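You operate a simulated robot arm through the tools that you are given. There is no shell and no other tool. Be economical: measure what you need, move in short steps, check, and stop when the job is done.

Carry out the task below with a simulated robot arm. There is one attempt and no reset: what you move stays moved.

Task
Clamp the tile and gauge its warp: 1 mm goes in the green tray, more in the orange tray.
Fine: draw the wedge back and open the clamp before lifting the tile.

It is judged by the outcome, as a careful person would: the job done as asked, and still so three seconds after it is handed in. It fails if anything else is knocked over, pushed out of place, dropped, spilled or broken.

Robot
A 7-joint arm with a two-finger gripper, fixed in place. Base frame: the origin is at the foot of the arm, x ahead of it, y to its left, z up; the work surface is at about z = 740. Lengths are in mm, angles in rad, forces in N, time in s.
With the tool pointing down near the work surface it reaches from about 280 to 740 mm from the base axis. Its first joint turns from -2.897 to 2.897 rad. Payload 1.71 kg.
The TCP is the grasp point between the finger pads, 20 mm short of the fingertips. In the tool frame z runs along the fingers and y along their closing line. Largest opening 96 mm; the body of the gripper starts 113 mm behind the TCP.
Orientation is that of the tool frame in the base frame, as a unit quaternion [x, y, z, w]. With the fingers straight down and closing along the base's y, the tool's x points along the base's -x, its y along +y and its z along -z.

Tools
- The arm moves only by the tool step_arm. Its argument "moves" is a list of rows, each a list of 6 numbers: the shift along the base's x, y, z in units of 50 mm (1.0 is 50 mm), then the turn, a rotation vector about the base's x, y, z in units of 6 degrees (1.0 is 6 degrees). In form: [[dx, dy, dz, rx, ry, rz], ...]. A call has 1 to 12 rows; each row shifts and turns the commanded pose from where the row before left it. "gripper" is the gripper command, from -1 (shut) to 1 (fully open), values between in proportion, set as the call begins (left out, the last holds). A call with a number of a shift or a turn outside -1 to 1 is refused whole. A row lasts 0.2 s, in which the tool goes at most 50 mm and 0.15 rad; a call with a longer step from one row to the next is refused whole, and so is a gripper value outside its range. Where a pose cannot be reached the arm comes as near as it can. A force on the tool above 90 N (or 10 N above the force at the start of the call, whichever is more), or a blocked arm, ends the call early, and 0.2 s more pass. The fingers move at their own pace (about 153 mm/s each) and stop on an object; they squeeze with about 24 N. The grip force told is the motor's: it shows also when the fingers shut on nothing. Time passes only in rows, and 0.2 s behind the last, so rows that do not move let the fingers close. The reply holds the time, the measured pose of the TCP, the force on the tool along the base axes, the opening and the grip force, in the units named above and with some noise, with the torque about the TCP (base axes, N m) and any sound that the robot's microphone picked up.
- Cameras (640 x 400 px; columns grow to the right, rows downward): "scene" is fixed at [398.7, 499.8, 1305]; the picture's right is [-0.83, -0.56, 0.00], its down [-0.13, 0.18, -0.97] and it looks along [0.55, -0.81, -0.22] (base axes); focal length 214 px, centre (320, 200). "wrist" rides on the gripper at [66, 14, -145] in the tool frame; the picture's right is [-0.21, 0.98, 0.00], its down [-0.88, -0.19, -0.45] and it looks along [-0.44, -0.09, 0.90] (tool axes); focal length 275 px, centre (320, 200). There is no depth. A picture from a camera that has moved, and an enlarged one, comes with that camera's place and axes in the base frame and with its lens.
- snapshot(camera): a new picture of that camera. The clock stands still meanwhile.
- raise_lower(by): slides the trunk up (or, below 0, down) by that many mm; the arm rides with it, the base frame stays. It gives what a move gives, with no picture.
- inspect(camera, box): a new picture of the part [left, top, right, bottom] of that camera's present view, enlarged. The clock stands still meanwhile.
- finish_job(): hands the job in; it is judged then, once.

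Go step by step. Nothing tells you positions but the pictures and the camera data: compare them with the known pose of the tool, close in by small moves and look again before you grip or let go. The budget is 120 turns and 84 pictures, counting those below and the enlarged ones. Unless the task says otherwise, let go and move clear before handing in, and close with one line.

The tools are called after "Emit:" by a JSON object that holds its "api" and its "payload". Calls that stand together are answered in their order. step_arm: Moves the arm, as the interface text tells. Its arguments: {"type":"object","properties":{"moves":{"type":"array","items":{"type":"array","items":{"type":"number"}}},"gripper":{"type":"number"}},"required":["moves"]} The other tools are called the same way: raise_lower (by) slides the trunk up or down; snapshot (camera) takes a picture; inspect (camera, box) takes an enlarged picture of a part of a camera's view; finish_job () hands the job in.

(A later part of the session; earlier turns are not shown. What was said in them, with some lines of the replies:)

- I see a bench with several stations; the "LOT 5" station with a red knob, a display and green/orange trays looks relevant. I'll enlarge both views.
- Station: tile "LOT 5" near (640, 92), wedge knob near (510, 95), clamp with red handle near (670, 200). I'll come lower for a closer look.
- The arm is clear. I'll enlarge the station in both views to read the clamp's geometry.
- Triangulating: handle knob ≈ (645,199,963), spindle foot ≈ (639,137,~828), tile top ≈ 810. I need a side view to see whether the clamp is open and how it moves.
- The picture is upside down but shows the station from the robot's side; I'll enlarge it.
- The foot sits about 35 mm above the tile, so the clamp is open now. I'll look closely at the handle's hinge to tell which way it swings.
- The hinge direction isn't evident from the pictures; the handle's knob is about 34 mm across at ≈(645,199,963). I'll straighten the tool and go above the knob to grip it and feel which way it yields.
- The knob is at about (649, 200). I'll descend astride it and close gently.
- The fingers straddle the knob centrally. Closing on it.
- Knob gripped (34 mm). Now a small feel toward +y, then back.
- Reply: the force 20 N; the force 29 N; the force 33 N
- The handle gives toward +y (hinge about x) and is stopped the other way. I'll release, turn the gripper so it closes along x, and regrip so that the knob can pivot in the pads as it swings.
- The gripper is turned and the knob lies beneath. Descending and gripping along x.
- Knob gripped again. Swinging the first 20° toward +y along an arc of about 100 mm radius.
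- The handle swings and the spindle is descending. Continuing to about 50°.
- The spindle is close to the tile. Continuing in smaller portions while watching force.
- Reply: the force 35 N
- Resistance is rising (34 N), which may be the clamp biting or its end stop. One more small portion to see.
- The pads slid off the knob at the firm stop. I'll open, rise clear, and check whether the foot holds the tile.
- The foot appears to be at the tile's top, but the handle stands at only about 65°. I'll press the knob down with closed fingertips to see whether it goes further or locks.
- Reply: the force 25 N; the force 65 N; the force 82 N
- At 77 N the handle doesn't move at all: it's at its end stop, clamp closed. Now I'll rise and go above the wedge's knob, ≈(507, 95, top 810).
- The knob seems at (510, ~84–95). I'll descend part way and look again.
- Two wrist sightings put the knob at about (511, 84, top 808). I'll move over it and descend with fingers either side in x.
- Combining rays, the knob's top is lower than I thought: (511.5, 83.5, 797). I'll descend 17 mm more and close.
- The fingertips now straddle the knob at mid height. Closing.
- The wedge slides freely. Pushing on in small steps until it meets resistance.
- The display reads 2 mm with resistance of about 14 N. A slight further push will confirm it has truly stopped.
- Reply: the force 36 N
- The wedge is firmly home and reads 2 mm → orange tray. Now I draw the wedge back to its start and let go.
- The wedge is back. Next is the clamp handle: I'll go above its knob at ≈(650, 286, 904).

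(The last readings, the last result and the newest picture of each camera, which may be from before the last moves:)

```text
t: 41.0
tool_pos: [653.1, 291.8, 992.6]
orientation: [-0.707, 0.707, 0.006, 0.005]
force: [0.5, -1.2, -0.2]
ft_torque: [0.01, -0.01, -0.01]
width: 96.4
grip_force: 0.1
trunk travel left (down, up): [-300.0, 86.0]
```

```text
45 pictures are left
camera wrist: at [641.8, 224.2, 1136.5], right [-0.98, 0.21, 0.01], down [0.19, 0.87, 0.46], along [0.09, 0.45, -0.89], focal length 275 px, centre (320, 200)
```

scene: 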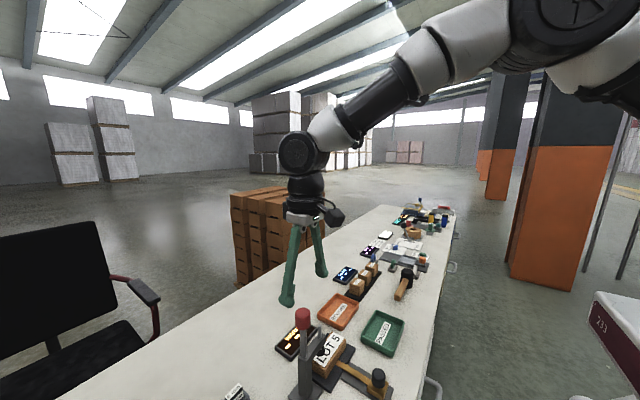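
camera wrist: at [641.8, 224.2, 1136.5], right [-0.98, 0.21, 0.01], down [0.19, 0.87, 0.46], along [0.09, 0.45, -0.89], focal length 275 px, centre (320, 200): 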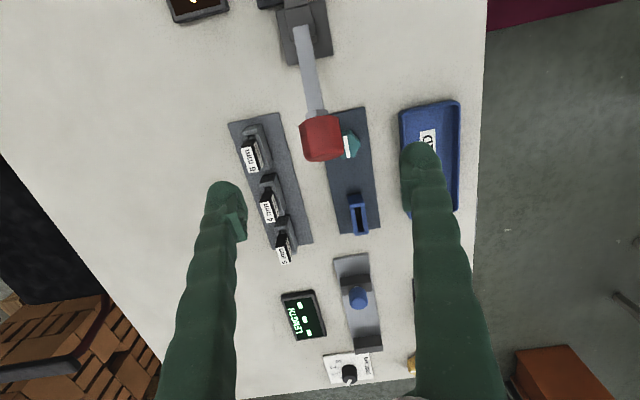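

Knob seen at (652, ~284). Descending astride it and gripping.

Emit:
{"api": "step_arm", "payload": {"moves": [[-0.02, -0.15, 0, 0, 0, 0], [0, 0, -0.7, 0, 0, 0], [0, 0, -0.7, 0, 0, 0], [0, 0, -0.38, 0, 0, 0], [0, 0, 0, 0, 0, 0], [0, 0, 0, 0, 0, 0]]}}

Emit:
{"api": "step_arm", "payload": {"moves": [[0, 0, 0, 0, 0, 0], [0, 0, 0, 0, 0, 0], [0, 0, 0, 0, 0, 0]], "gripper": -1}}

```text
t: 42.4
tool_pos: [652.4, 282.1, 905.1]
orientation: [-0.706, 0.708, 0.006, 0.006]
force: [-0.2, 0.5, 0.2]
ft_torque: [0.05, 0.01, 0.01]
width: 95.8
grip_force: 0.0
trunk travel left (down, up): [-300.0, 86.0]
```

```text
t: 43.2
tool_pos: [650.4, 281.5, 904.8]
orientation: [0.707, -0.707, -0.006, -0.003]
force: [-12.6, -1.3, -0.7]
ft_torque: [0.09, 0.01, 0.14]
width: 32.3
grip_force: 34.8
trunk travel left (down, up): [-300.0, 86.0]
```

Gripped at 32 mm. Swinging the handle back up, first half.

Emit:
{"api": "step_arm", "payload": {"moves": [[0, -0.07, 0.14, 0, 0, 0], [0, -0.09, 0.138, 0, 0, 0], [0, -0.105, 0.132, 0, 0, 0], [0, -0.113, 0.113, 0, 0, 0], [0, -0.126, 0.1, 0, 0, 0], [0, -0.135, 0.085, 0, 0, 0], [0, 0, 0, 0, 0, 0]]}}

Emit:
{"api": "inspect", "payload": {"camera": "scene", "box": [250, 270, 380, 400]}}

```text
t: 44.8
tool_pos: [649.5, 251.2, 943.7]
orientation: [-0.707, 0.707, 0.007, 0.006]
force: [-18.8, 11.0, -5.9]
ft_torque: [1.13, 0.24, -0.09]
width: 33.8
grip_force: 34.7
trunk travel left (down, up): [-300.0, 86.0]
```

```text
3.08 times, centred on (315, 335) of scene
camera zoom: at [398.7, 499.8, 1305.0], right [-0.83, -0.56, 0.0], down [-0.13, 0.18, -0.97], along [0.55, -0.81, -0.22], focal length 660 px, centre (335, -215)
```

zoom: 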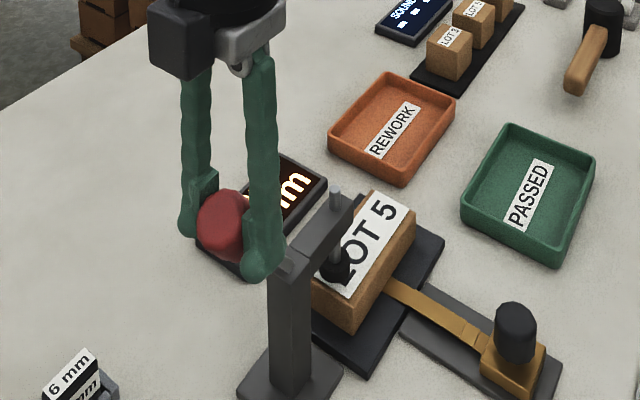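

The spindle is rising. Continuing to the upright stop.

Emit:
{"api": "step_arm", "payload": {"moves": [[0, -0.14, 0.075, 0, 0, 0], [0, -0.148, 0.06, 0, 0, 0], [0, -0.155, 0.045, 0, 0, 0], [0, -0.158, 0.03, 0, 0, 0], [0, -0.16, 0.015, 0, 0, 0], [0, -0.16, 0.0, 0, 0, 0], [0, -0.16, 0, 0, 0, 0], [0, 0, 0, 0, 0, 0]]}}

Emit:
{"api": "inspect", "payload": {"camera": "scene", "box": [250, 270, 380, 400]}}

```text
t: 46.6
tool_pos: [650.8, 192.4, 952.4]
orientation: [-0.706, 0.708, 0.005, 0.005]
force: [-5.8, 4.1, 11.3]
ft_torque: [0.7, -0.18, 0.02]
width: 30.5
grip_force: 34.3
trunk travel left (down, up): [-300.0, 86.0]
```

```text
3.08 times, centred on (315, 335) of scene
camera zoom: at [398.7, 499.8, 1305.0], right [-0.83, -0.56, 0.0], down [-0.13, 0.18, -0.97], along [0.55, -0.81, -0.22], focal length 660 px, centre (335, -215)
```

zoom: 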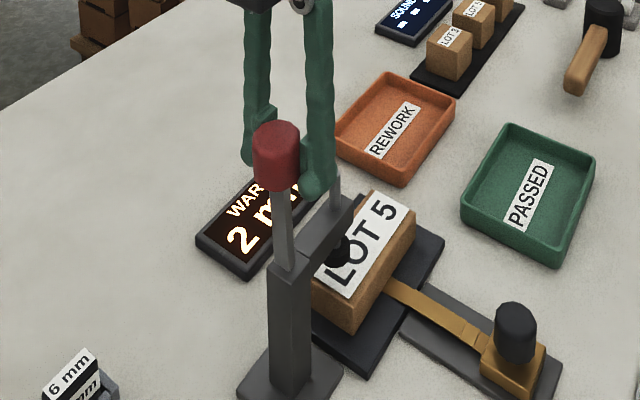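

The clamp is fully open again. I'll release, rise and go to a viewpoint over tile and orange tray to measure both.

Emit:
{"api": "step_arm", "payload": {"moves": [[0, 0.1, 0, 0, 0, 0], [0, 0, 0, 0, 0, 0], [0, 0, 0, 0, 0, 0]], "gripper": 1}}

Emit:
{"api": "step_arm", "payload": {"moves": [[0, 0, 1, 0, 0, 0], [0, 0, 0.9, 0, 0, 0], [0, -0.9, 0, 0, 0, 0], [0, -0.9, 0, 0, 0, 0], [0, -0.5, 0, 0, 0, 0], [0, 0, 0, 0, 0, 0], [0, 0, 0, 0, 0, 0]]}}

Emit:
{"api": "snapshot", "payload": {"camera": "wrist"}}

```text
t: 47.4
tool_pos: [650.2, 199.3, 953.1]
orientation: [-0.707, 0.707, 0.006, 0.004]
force: [0.8, -0.4, -0.4]
ft_torque: [0.0, 0.02, 0.0]
width: 96.2
grip_force: 0.1
trunk travel left (down, up): [-300.0, 86.0]
```

```text
t: 49.0
tool_pos: [649.9, 81.8, 1049.4]
orientation: [-0.706, 0.708, 0.006, 0.004]
force: [-0.1, 0.4, -0.7]
ft_torque: [-0.02, 0.0, 0.03]
width: 96.1
grip_force: 0.0
trunk travel left (down, up): [-300.0, 86.0]
```

```text
42 pictures are left
camera wrist: at [638.3, 14.8, 1192.9], right [-0.98, 0.21, 0.0], down [0.19, 0.87, 0.46], along [0.09, 0.45, -0.89], focal length 275 px, centre (320, 200)
```

wrist: 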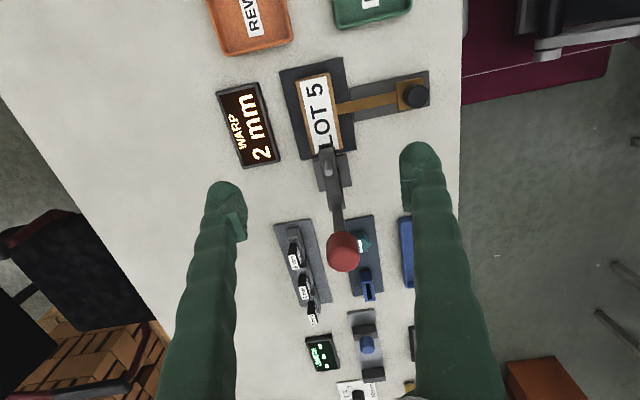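

Emit:
{"api": "inspect", "payload": {"camera": "wrist", "box": [260, 40, 380, 190]}}

```text
2.67 times, centred on (320, 115) of wrist
camera zoom: at [638.3, 14.8, 1192.9], right [-0.98, 0.21, 0.0], down [0.19, 0.87, 0.46], along [0.09, 0.45, -0.89], focal length 734 px, centre (320, 427)
```

zoom: 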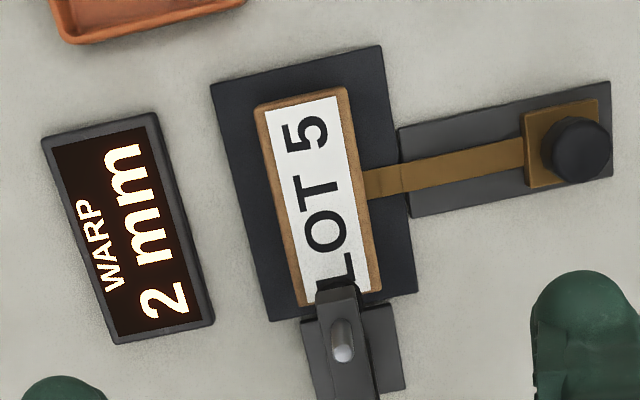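

Tile: x 626–674, y 34–145, top ≈782, bottom ≈748, centre (650, 90). I'll grip across x at y≈85, with the tips just above the wedge's blade; first descending part way.

Emit:
{"api": "step_arm", "payload": {"moves": [[0, 0.06, -0.9, 0, 0, 0], [0, 0, -0.9, 0, 0, 0], [0, 0, -0.9, 0, 0, 0], [0, 0, -0.9, 0, 0, 0], [0, 0, -0.5, 0, 0, 0], [0, 0, 0, 0, 0, 0], [0, 0, 0, 0, 0, 0]]}}

Emit:
{"api": "snapshot", "payload": {"camera": "wrist"}}

Emit:
{"api": "inspect", "payload": {"camera": "scene", "box": [250, 250, 400, 400]}}

```text
t: 50.6
tool_pos: [651.8, 87.1, 842.2]
orientation: [-0.706, 0.708, 0.006, 0.005]
force: [0.6, -0.6, 0.7]
ft_torque: [0.02, -0.01, -0.01]
width: 95.8
grip_force: 0.1
trunk travel left (down, up): [-300.0, 86.0]
```

```text
40 pictures are left
camera wrist: at [639.3, 19.8, 986.5], right [-0.98, 0.21, 0.01], down [0.19, 0.87, 0.46], along [0.09, 0.45, -0.89], focal length 275 px, centre (320, 200)
```

wrist: 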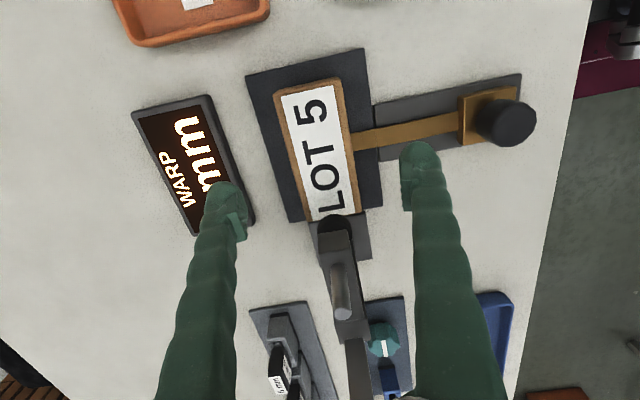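

```text
2.67 times, centred on (325, 325) of scene
camera zoom: at [398.7, 499.8, 1305.0], right [-0.83, -0.56, 0.0], down [-0.13, 0.18, -0.97], along [0.55, -0.81, -0.22], focal length 572 px, centre (307, -133)
```

zoom: 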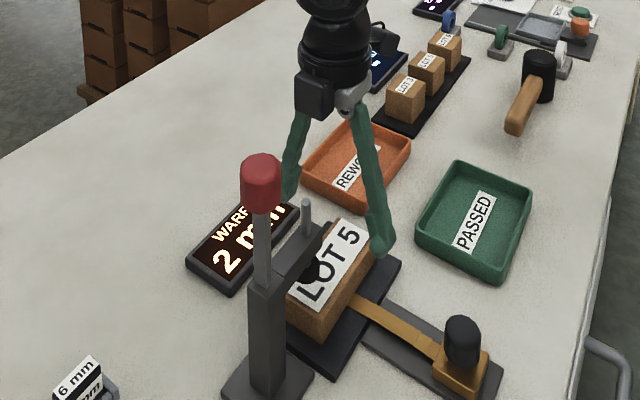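

Aligned. Descending to z≈778 with the opening reduced to about 78 mm, then closing.

Emit:
{"api": "step_arm", "payload": {"moves": [[-0.02, 0, -0.4, 0, 0, 0], [0, 0, -0.5, 0, 0, 0], [0, 0, -0.38, 0, 0, 0], [0, 0, 0, 0, 0, 0], [0, 0, 0, 0, 0, 0]], "gripper": 0.65}}

Emit:
{"api": "step_arm", "payload": {"moves": [[0, 0, 0, 0, 0, 0], [0, 0, 0, 0, 0, 0], [0, 0, 0, 0, 0, 0]], "gripper": -1}}

Emit:
{"api": "inspect", "payload": {"camera": "scene", "box": [280, 290, 390, 400]}}

```text
t: 51.8
tool_pos: [649.2, 86.5, 777.0]
orientation: [-0.707, 0.707, 0.005, 0.005]
force: [-1.0, -0.8, -1.0]
ft_torque: [-0.03, -0.01, 0.04]
width: 79.0
grip_force: 0.1
trunk travel left (down, up): [-300.0, 86.0]
```

```text
t: 52.6
tool_pos: [648.6, 86.5, 777.2]
orientation: [-0.706, 0.708, 0.006, 0.005]
force: [0.3, -0.6, 0.9]
ft_torque: [0.07, 0.06, -0.03]
width: 49.7
grip_force: 24.2
trunk travel left (down, up): [-300.0, 86.0]
```

```text
3.64 times, centred on (335, 345) of scene
camera zoom: at [398.7, 499.8, 1305.0], right [-0.83, -0.56, 0.0], down [-0.13, 0.18, -0.97], along [0.55, -0.81, -0.22], focal length 780 px, centre (266, -327)
```

zoom: 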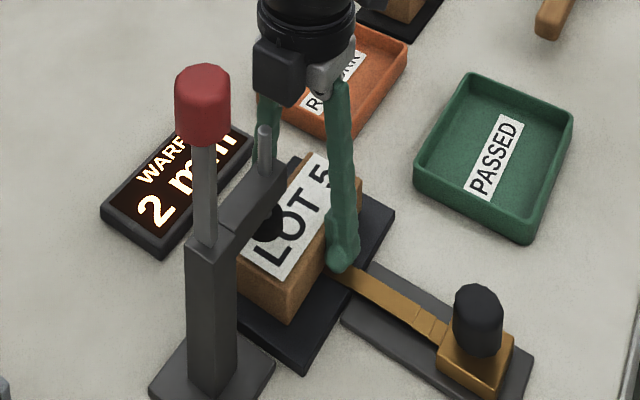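

Tile gripped at 49.7 mm. Small lift of 14 mm, staying well below the foot.

Emit:
{"api": "step_arm", "payload": {"moves": [[0, 0, 0.14, 0, 0, 0], [0, 0, 0.14, 0, 0, 0], [0, 0, 0, 0, 0, 0]]}}

Emit:
{"api": "inspect", "payload": {"camera": "scene", "box": [280, 290, 390, 400]}}

```text
t: 53.4
tool_pos: [649.3, 87.2, 791.4]
orientation: [-0.706, 0.708, 0.006, 0.005]
force: [0.6, 0.3, -0.9]
ft_torque: [-0.01, 0.0, 0.02]
width: 49.7
grip_force: 23.9
trunk travel left (down, up): [-300.0, 86.0]
```

```text
3.64 times, centred on (335, 345) of scene
camera zoom: at [398.7, 499.8, 1305.0], right [-0.83, -0.56, 0.0], down [-0.13, 0.18, -0.97], along [0.55, -0.81, -0.22], focal length 780 px, centre (266, -327)
```

zoom: 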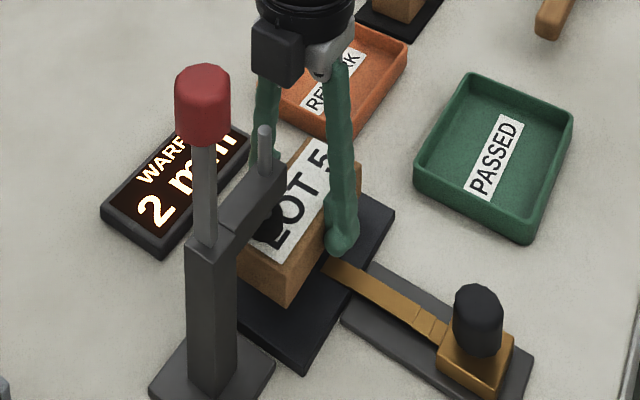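

The tile is up and level. I slide it toward −y out from under the foot, then rise.

Emit:
{"api": "step_arm", "payload": {"moves": [[0, -0.3, 0, 0, 0, 0], [0, -0.4, 0, 0, 0, 0], [0, -0.4, 0, 0, 0, 0], [0, 0, 0.4, 0, 0, 0], [0, 0, 0.6, 0, 0, 0], [0, 0, 0.6, 0, 0, 0], [0, 0, 0.6, 0, 0, 0], [0, 0, 0, 0, 0, 0]]}}

Emit:
{"api": "snapshot", "payload": {"camera": "wrist"}}

Emit:
{"api": "inspect", "payload": {"camera": "scene", "box": [250, 250, 400, 400]}}

```text
t: 55.2
tool_pos: [650.6, 32.2, 902.9]
orientation: [-0.707, 0.707, 0.006, 0.005]
force: [0.0, -0.2, -1.2]
ft_torque: [0.01, 0.03, 0.01]
width: 50.1
grip_force: 23.8
trunk travel left (down, up): [-300.0, 86.0]
```

```text
36 pictures are left
camera wrist: at [638.1, -34.5, 1048.6], right [-0.98, 0.21, 0.01], down [0.19, 0.87, 0.46], along [0.09, 0.45, -0.89], focal length 275 px, centre (320, 200)
```

wrist: 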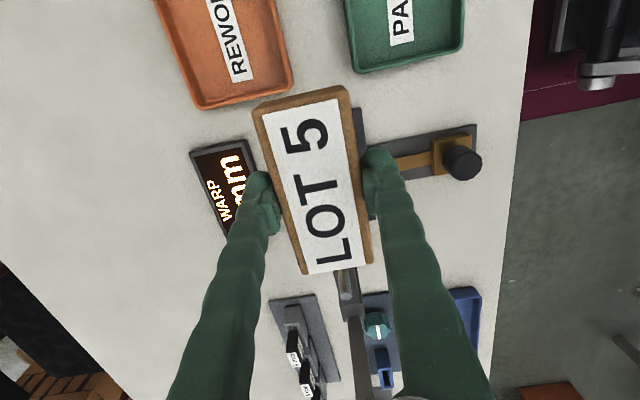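

```text
2.67 times, centred on (325, 325) of scene
camera zoom: at [398.7, 499.8, 1305.0], right [-0.83, -0.56, 0.0], down [-0.13, 0.18, -0.97], along [0.55, -0.81, -0.22], focal length 572 px, centre (307, -133)
```

zoom: 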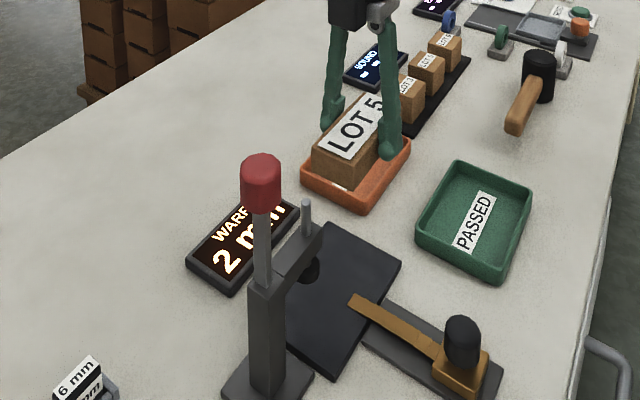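

The tile is clear. The orange tray spans about x 667–759, y −16 to about −140. I'll move over it higher up to measure it properly.

Emit:
{"api": "step_arm", "payload": {"moves": [[0, -0.3, 0.8, 0, 0, 0], [0.3, -0.7, 0.4, 0, 0, 0], [0.5, -0.8, 0, 0, 0, 0], [0.4, -0.4, 0, 0, 0, 0], [0, 0, 0, 0, 0, 0], [0, 0, 0, 0, 0, 0]]}}

Emit:
{"api": "snapshot", "payload": {"camera": "wrist"}}

Emit:
{"api": "inspect", "payload": {"camera": "scene", "box": [290, 270, 390, 370]}}

```text
t: 56.6
tool_pos: [711.4, -76.5, 964.7]
orientation: [-0.706, 0.708, 0.007, 0.005]
force: [-0.7, -0.3, -2.0]
ft_torque: [0.02, 0.02, -0.02]
width: 50.0
grip_force: 24.1
trunk travel left (down, up): [-300.0, 86.0]
```

```text
34 pictures are left
camera wrist: at [699.4, -145.2, 1107.7], right [-0.98, 0.21, 0.01], down [0.19, 0.87, 0.46], along [0.09, 0.45, -0.89], focal length 275 px, centre (320, 200)
```

wrist: 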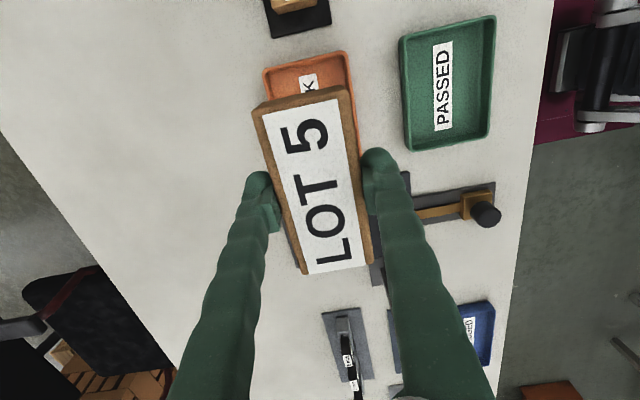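

```text
4.00 times, centred on (340, 320) of scene
camera zoom: at [398.7, 499.8, 1305.0], right [-0.83, -0.56, 0.0], down [-0.13, 0.18, -0.97], along [0.55, -0.81, -0.22], focal length 858 px, centre (240, -280)
```

zoom: 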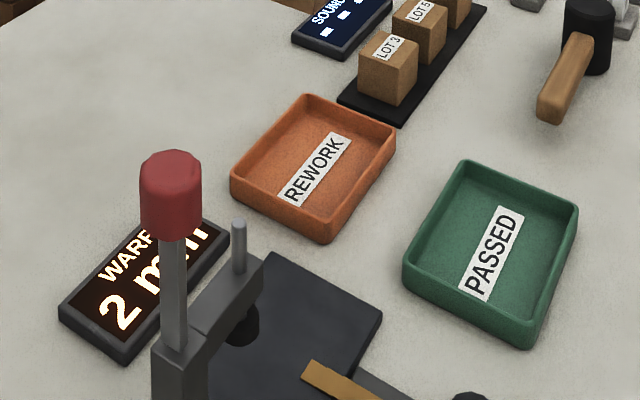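

Tray: x 667–760, y −145 to −16, centre (713.5, −80.5); the tile (110 × 48) just fits lengthwise. Its centre is 3 mm toward +y of the TCP, so I aim at TCP y = −83.5 and descend part way.

Emit:
{"api": "step_arm", "payload": {"moves": [[0.04, -0.14, 0, 0, 0, 0], [0, 0, -0.8, 0, 0, 0], [0, 0, -0.8, 0, 0, 0], [0, 0, -0.8, 0, 0, 0], [0, 0, -0.3, 0, 0, 0], [0, 0, 0, 0, 0, 0], [0, 0, 0, 0, 0, 0]]}}

Emit:
{"api": "snapshot", "payload": {"camera": "wrist"}}

Emit:
{"api": "inspect", "payload": {"camera": "scene", "box": [290, 260, 390, 360]}}

```text
t: 58.1
tool_pos: [697.9, -85.6, 839.1]
orientation: [-0.707, 0.708, 0.0, 0.011]
force: [-1.3, -0.6, -2.5]
ft_torque: [0.04, -0.09, 0.02]
width: 50.1
grip_force: 23.8
trunk travel left (down, up): [-300.0, 86.0]
stopped in row 7: the arm was blocked; the commanded pose is now the measured one
```

```text
32 pictures are left
camera wrist: at [683.2, -152.8, 982.8], right [-0.98, 0.21, -0.01], down [0.18, 0.87, 0.46], along [0.11, 0.45, -0.89], focal length 275 px, centre (320, 200)
```

wrist: 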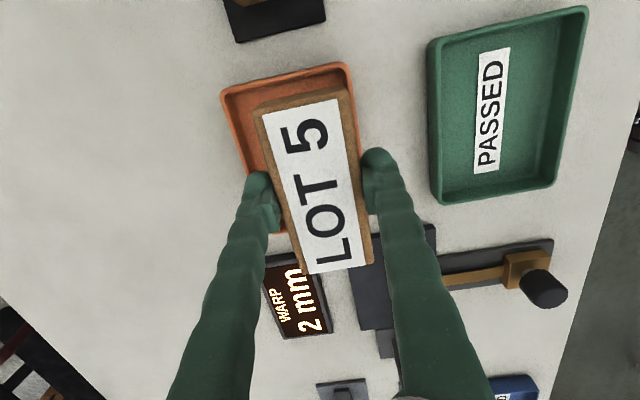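

```text
4.00 times, centred on (340, 310) of scene
camera zoom: at [398.7, 499.8, 1305.0], right [-0.83, -0.56, 0.0], down [-0.13, 0.18, -0.97], along [0.55, -0.81, -0.22], focal length 858 px, centre (240, -240)
```

zoom: 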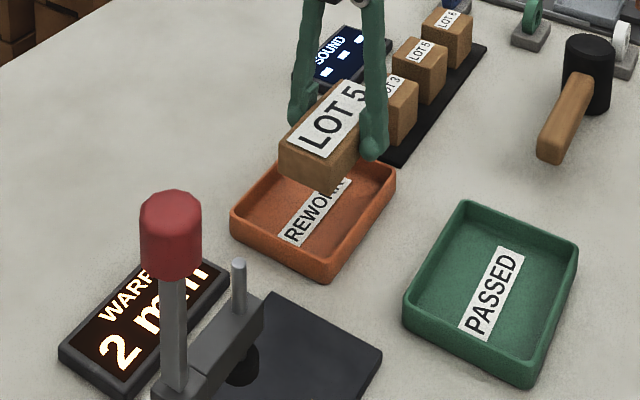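

The arm ran out of reach at this height (x fell back to 698). I'll rise, go out to x≈713 again, then lower the trunk so the arm can reach down there.

Emit:
{"api": "step_arm", "payload": {"moves": [[0, 0, 0.8, 0, 0, 0], [0.1, 0, 0.8, 0, 0, 0], [0.2, 0.05, 0.4, 0, 0, 0], [0, 0, 0, 0, 0, 0], [0, 0, 0, 0, 0, 0]]}}

Emit:
{"api": "raise_lower", "payload": {"by": -60}}

```text
t: 59.3
tool_pos: [713.6, -80.9, 939.2]
orientation: [-0.707, 0.707, 0.001, 0.01]
force: [0.7, -0.4, -2.3]
ft_torque: [0.0, -0.01, -0.03]
width: 50.0
grip_force: 24.5
trunk travel left (down, up): [-300.0, 86.0]
```

```text
t: 60.3
tool_pos: [714.3, -79.9, 877.1]
orientation: [-0.706, 0.708, 0.002, 0.009]
force: [-0.8, -0.2, -1.7]
ft_torque: [-0.02, 0.0, 0.0]
width: 49.7
grip_force: 24.1
trunk travel left (down, up): [-240.0, 146.0]
```

The trunk carries the tool straight down at x=714. Another 60 mm, then look.

Emit:
{"api": "raise_lower", "payload": {"by": -60}}

Emit:
{"api": "step_arm", "payload": {"moves": [[0, -0.06, 0, 0, 0, 0], [0, 0, 0, 0, 0, 0]]}}

Emit:
{"api": "snapshot", "payload": {"camera": "wrist"}}

Emit:
{"api": "inspect", "payload": {"camera": "scene", "box": [300, 270, 380, 350]}}

```text
t: 61.3
tool_pos: [713.9, -80.1, 818.2]
orientation: [-0.706, 0.708, 0.001, 0.011]
force: [0.1, -1.0, -1.7]
ft_torque: [0.02, -0.01, 0.01]
width: 50.0
grip_force: 23.6
trunk travel left (down, up): [-180.0, 206.0]
```

```text
t: 61.9
tool_pos: [713.5, -82.9, 818.2]
orientation: [-0.707, 0.708, 0.001, 0.01]
force: [0.8, 0.3, -1.4]
ft_torque: [0.0, -0.03, 0.01]
width: 50.1
grip_force: 24.3
trunk travel left (down, up): [-180.0, 206.0]
```

```text
30 pictures are left
camera wrist: at [700.3, -151.2, 962.1], right [-0.98, 0.21, -0.01], down [0.18, 0.87, 0.46], along [0.1, 0.45, -0.89], focal length 275 px, centre (320, 200)
```

wrist: 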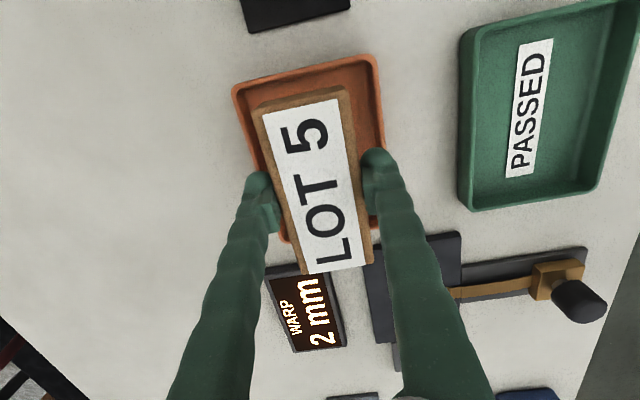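

```text
5.00 times, centred on (340, 310) of scene
camera zoom: at [398.7, 499.8, 1305.0], right [-0.83, -0.56, 0.0], down [-0.13, 0.18, -0.97], along [0.55, -0.81, -0.22], focal length 1072 px, centre (220, -350)
```

zoom: 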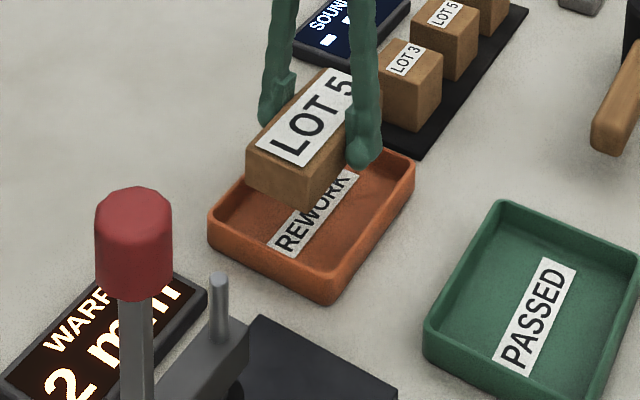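

Tile now spans y −135…−29, tray −145…−18: well centred at (714, −82). Descending slowly into the tray.

Emit:
{"api": "step_arm", "payload": {"moves": [[0, 0, -0.3, 0, 0, 0], [0, 0, -0.3, 0, 0, 0], [0, 0, -0.1, 0, 0, 0], [0, 0, 0, 0, 0, 0]]}}

Emit:
{"api": "inspect", "payload": {"camera": "scene", "box": [300, 270, 380, 350]}}

```text
t: 62.9
tool_pos: [714.7, -82.8, 783.9]
orientation: [-0.706, 0.708, 0.001, 0.01]
force: [0.0, 0.7, -2.6]
ft_torque: [-0.04, 0.0, -0.01]
width: 50.0
grip_force: 23.7
trunk travel left (down, up): [-180.0, 206.0]
```

```text
5.00 times, centred on (340, 310) of scene
camera zoom: at [398.7, 499.8, 1305.0], right [-0.83, -0.56, 0.0], down [-0.13, 0.18, -0.97], along [0.55, -0.81, -0.22], focal length 1072 px, centre (220, -350)
```

zoom: 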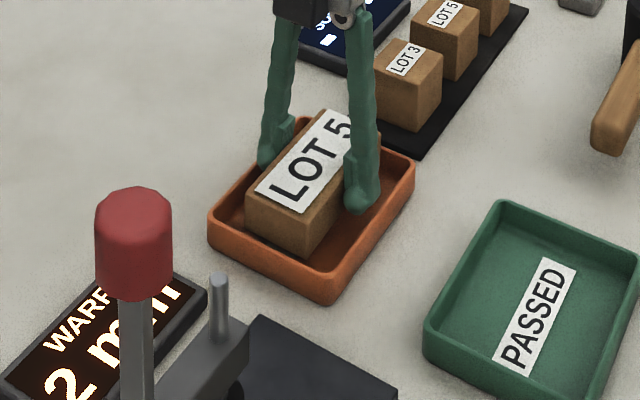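

The tile is inside the tray walls, just above its floor. Lowering in small steps to contact.

Emit:
{"api": "step_arm", "payload": {"moves": [[0, 0, -0.08, 0, 0, 0], [0, 0, -0.06, 0, 0, 0], [0, 0, 0, 0, 0, 0]]}}

Emit:
{"api": "step_arm", "payload": {"moves": [[0, 0, -0.05, 0, 0, 0], [0, 0, 0, 0, 0, 0]]}}

```text
t: 63.7
tool_pos: [715.0, -84.5, 777.2]
orientation: [-0.706, 0.708, 0.001, 0.011]
force: [-0.2, -0.5, -1.9]
ft_torque: [0.02, -0.01, 0.0]
width: 50.2
grip_force: 24.0
trunk travel left (down, up): [-180.0, 206.0]
```

```text
t: 64.3
tool_pos: [714.5, -83.9, 771.7]
orientation: [-0.707, 0.707, 0.002, 0.01]
force: [-0.8, -0.3, -1.9]
ft_torque: [-0.03, 0.0, -0.01]
width: 49.5
grip_force: 24.0
trunk travel left (down, up): [-180.0, 206.0]
```

No contact yet; continuing by 2 mm steps.

Emit:
{"api": "step_arm", "payload": {"moves": [[0, 0, -0.04, 0, 0, 0], [0, 0, 0, 0, 0, 0]]}}

Emit:
{"api": "step_arm", "payload": {"moves": [[0, 0, -0.04, 0, 0, 0], [0, 0, 0, 0, 0, 0]]}}

```text
t: 64.9
tool_pos: [714.4, -84.7, 772.2]
orientation: [-0.707, 0.707, 0.002, 0.01]
force: [1.0, 0.1, -0.2]
ft_torque: [0.08, 0.03, -0.03]
width: 49.7
grip_force: 24.0
trunk travel left (down, up): [-180.0, 206.0]
```

```text
t: 65.5
tool_pos: [715.2, -83.9, 772.2]
orientation: [-0.706, 0.708, 0.0, 0.011]
force: [0.9, 0.8, 11.7]
ft_torque: [0.18, 0.28, -0.01]
width: 49.6
grip_force: 24.5
trunk travel left (down, up): [-180.0, 206.0]
```

Contact (11.7 N upward): the tile rests on the tray floor. I open only slightly, to about 57 mm so as not to push the tray walls, then rise.

Emit:
{"api": "step_arm", "payload": {"moves": [[0, 0, 0.03, 0, 0, 0], [0, 0, 0, 0, 0, 0], [0, 0, 0, 0, 0, 0]], "gripper": 0.18}}

Emit:
{"api": "step_arm", "payload": {"moves": [[0, 0, 0.2, 0, 0, 0], [0, 0, 0.4, 0, 0, 0], [0, 0, 0.8, 0, 0, 0], [0, 0, 0.8, 0, 0, 0], [-0.4, 0, 0.8, 0, 0, 0], [-0.8, 0, 0.4, 0, 0, 0], [0, 0, 0, 0, 0, 0]]}}

Emit:
{"api": "snapshot", "payload": {"camera": "wrist"}}

Emit:
{"api": "inspect", "payload": {"camera": "scene", "box": [260, 260, 400, 400]}}

```text
t: 66.3
tool_pos: [714.7, -84.0, 771.0]
orientation: [-0.706, 0.708, 0.001, 0.01]
force: [2.1, -0.7, -0.1]
ft_torque: [-0.01, 0.0, -0.01]
width: 56.1
grip_force: 0.0
trunk travel left (down, up): [-180.0, 206.0]
```

```text
t: 67.9
tool_pos: [654.6, -82.3, 943.0]
orientation: [-0.706, 0.708, 0.001, 0.01]
force: [0.5, 0.7, 0.4]
ft_torque: [0.0, -0.01, -0.01]
width: 56.7
grip_force: 0.0
trunk travel left (down, up): [-180.0, 206.0]
```

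```text
27 pictures are left
camera wrist: at [640.4, -150.2, 1086.2], right [-0.98, 0.21, -0.01], down [0.18, 0.87, 0.46], along [0.1, 0.45, -0.89], focal length 275 px, centre (320, 200)
```

wrist: 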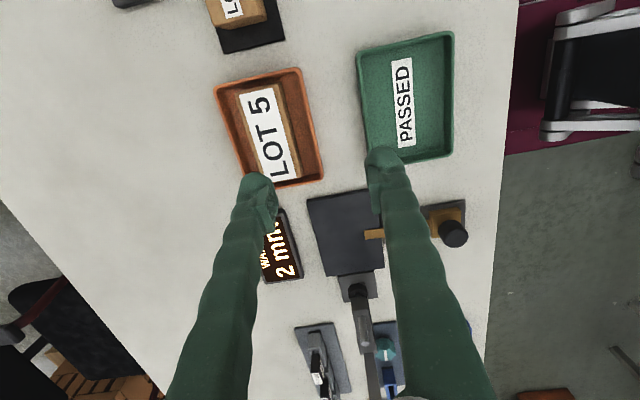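

```text
2.86 times, centred on (330, 330) of scene
camera zoom: at [398.7, 499.8, 1305.0], right [-0.83, -0.56, 0.0], down [-0.13, 0.18, -0.97], along [0.55, -0.81, -0.22], focal length 613 px, centre (291, -171)
```

zoom: 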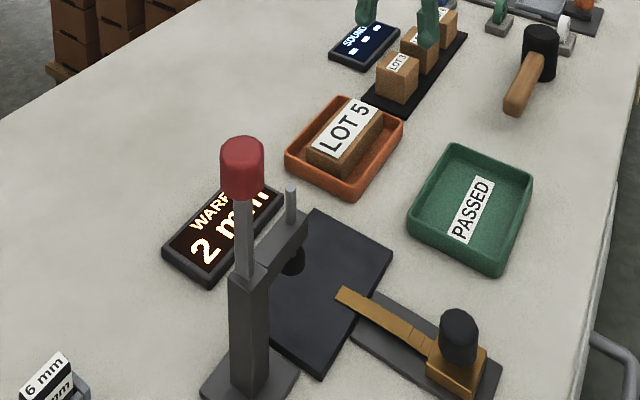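

The tile lies flat in the orange tray, the wedge is drawn back, the clamp is open, and the arm is clear. Handing in.

Emit:
{"api": "finish_job", "payload": {}}

```text
The job is handed in.
```

The tile gauged at 2 mm warp, so it is now lying flat in the orange REWORK tray. I drew the wedge back and opened the clamp before lifting the tile, and nothing else was disturbed.
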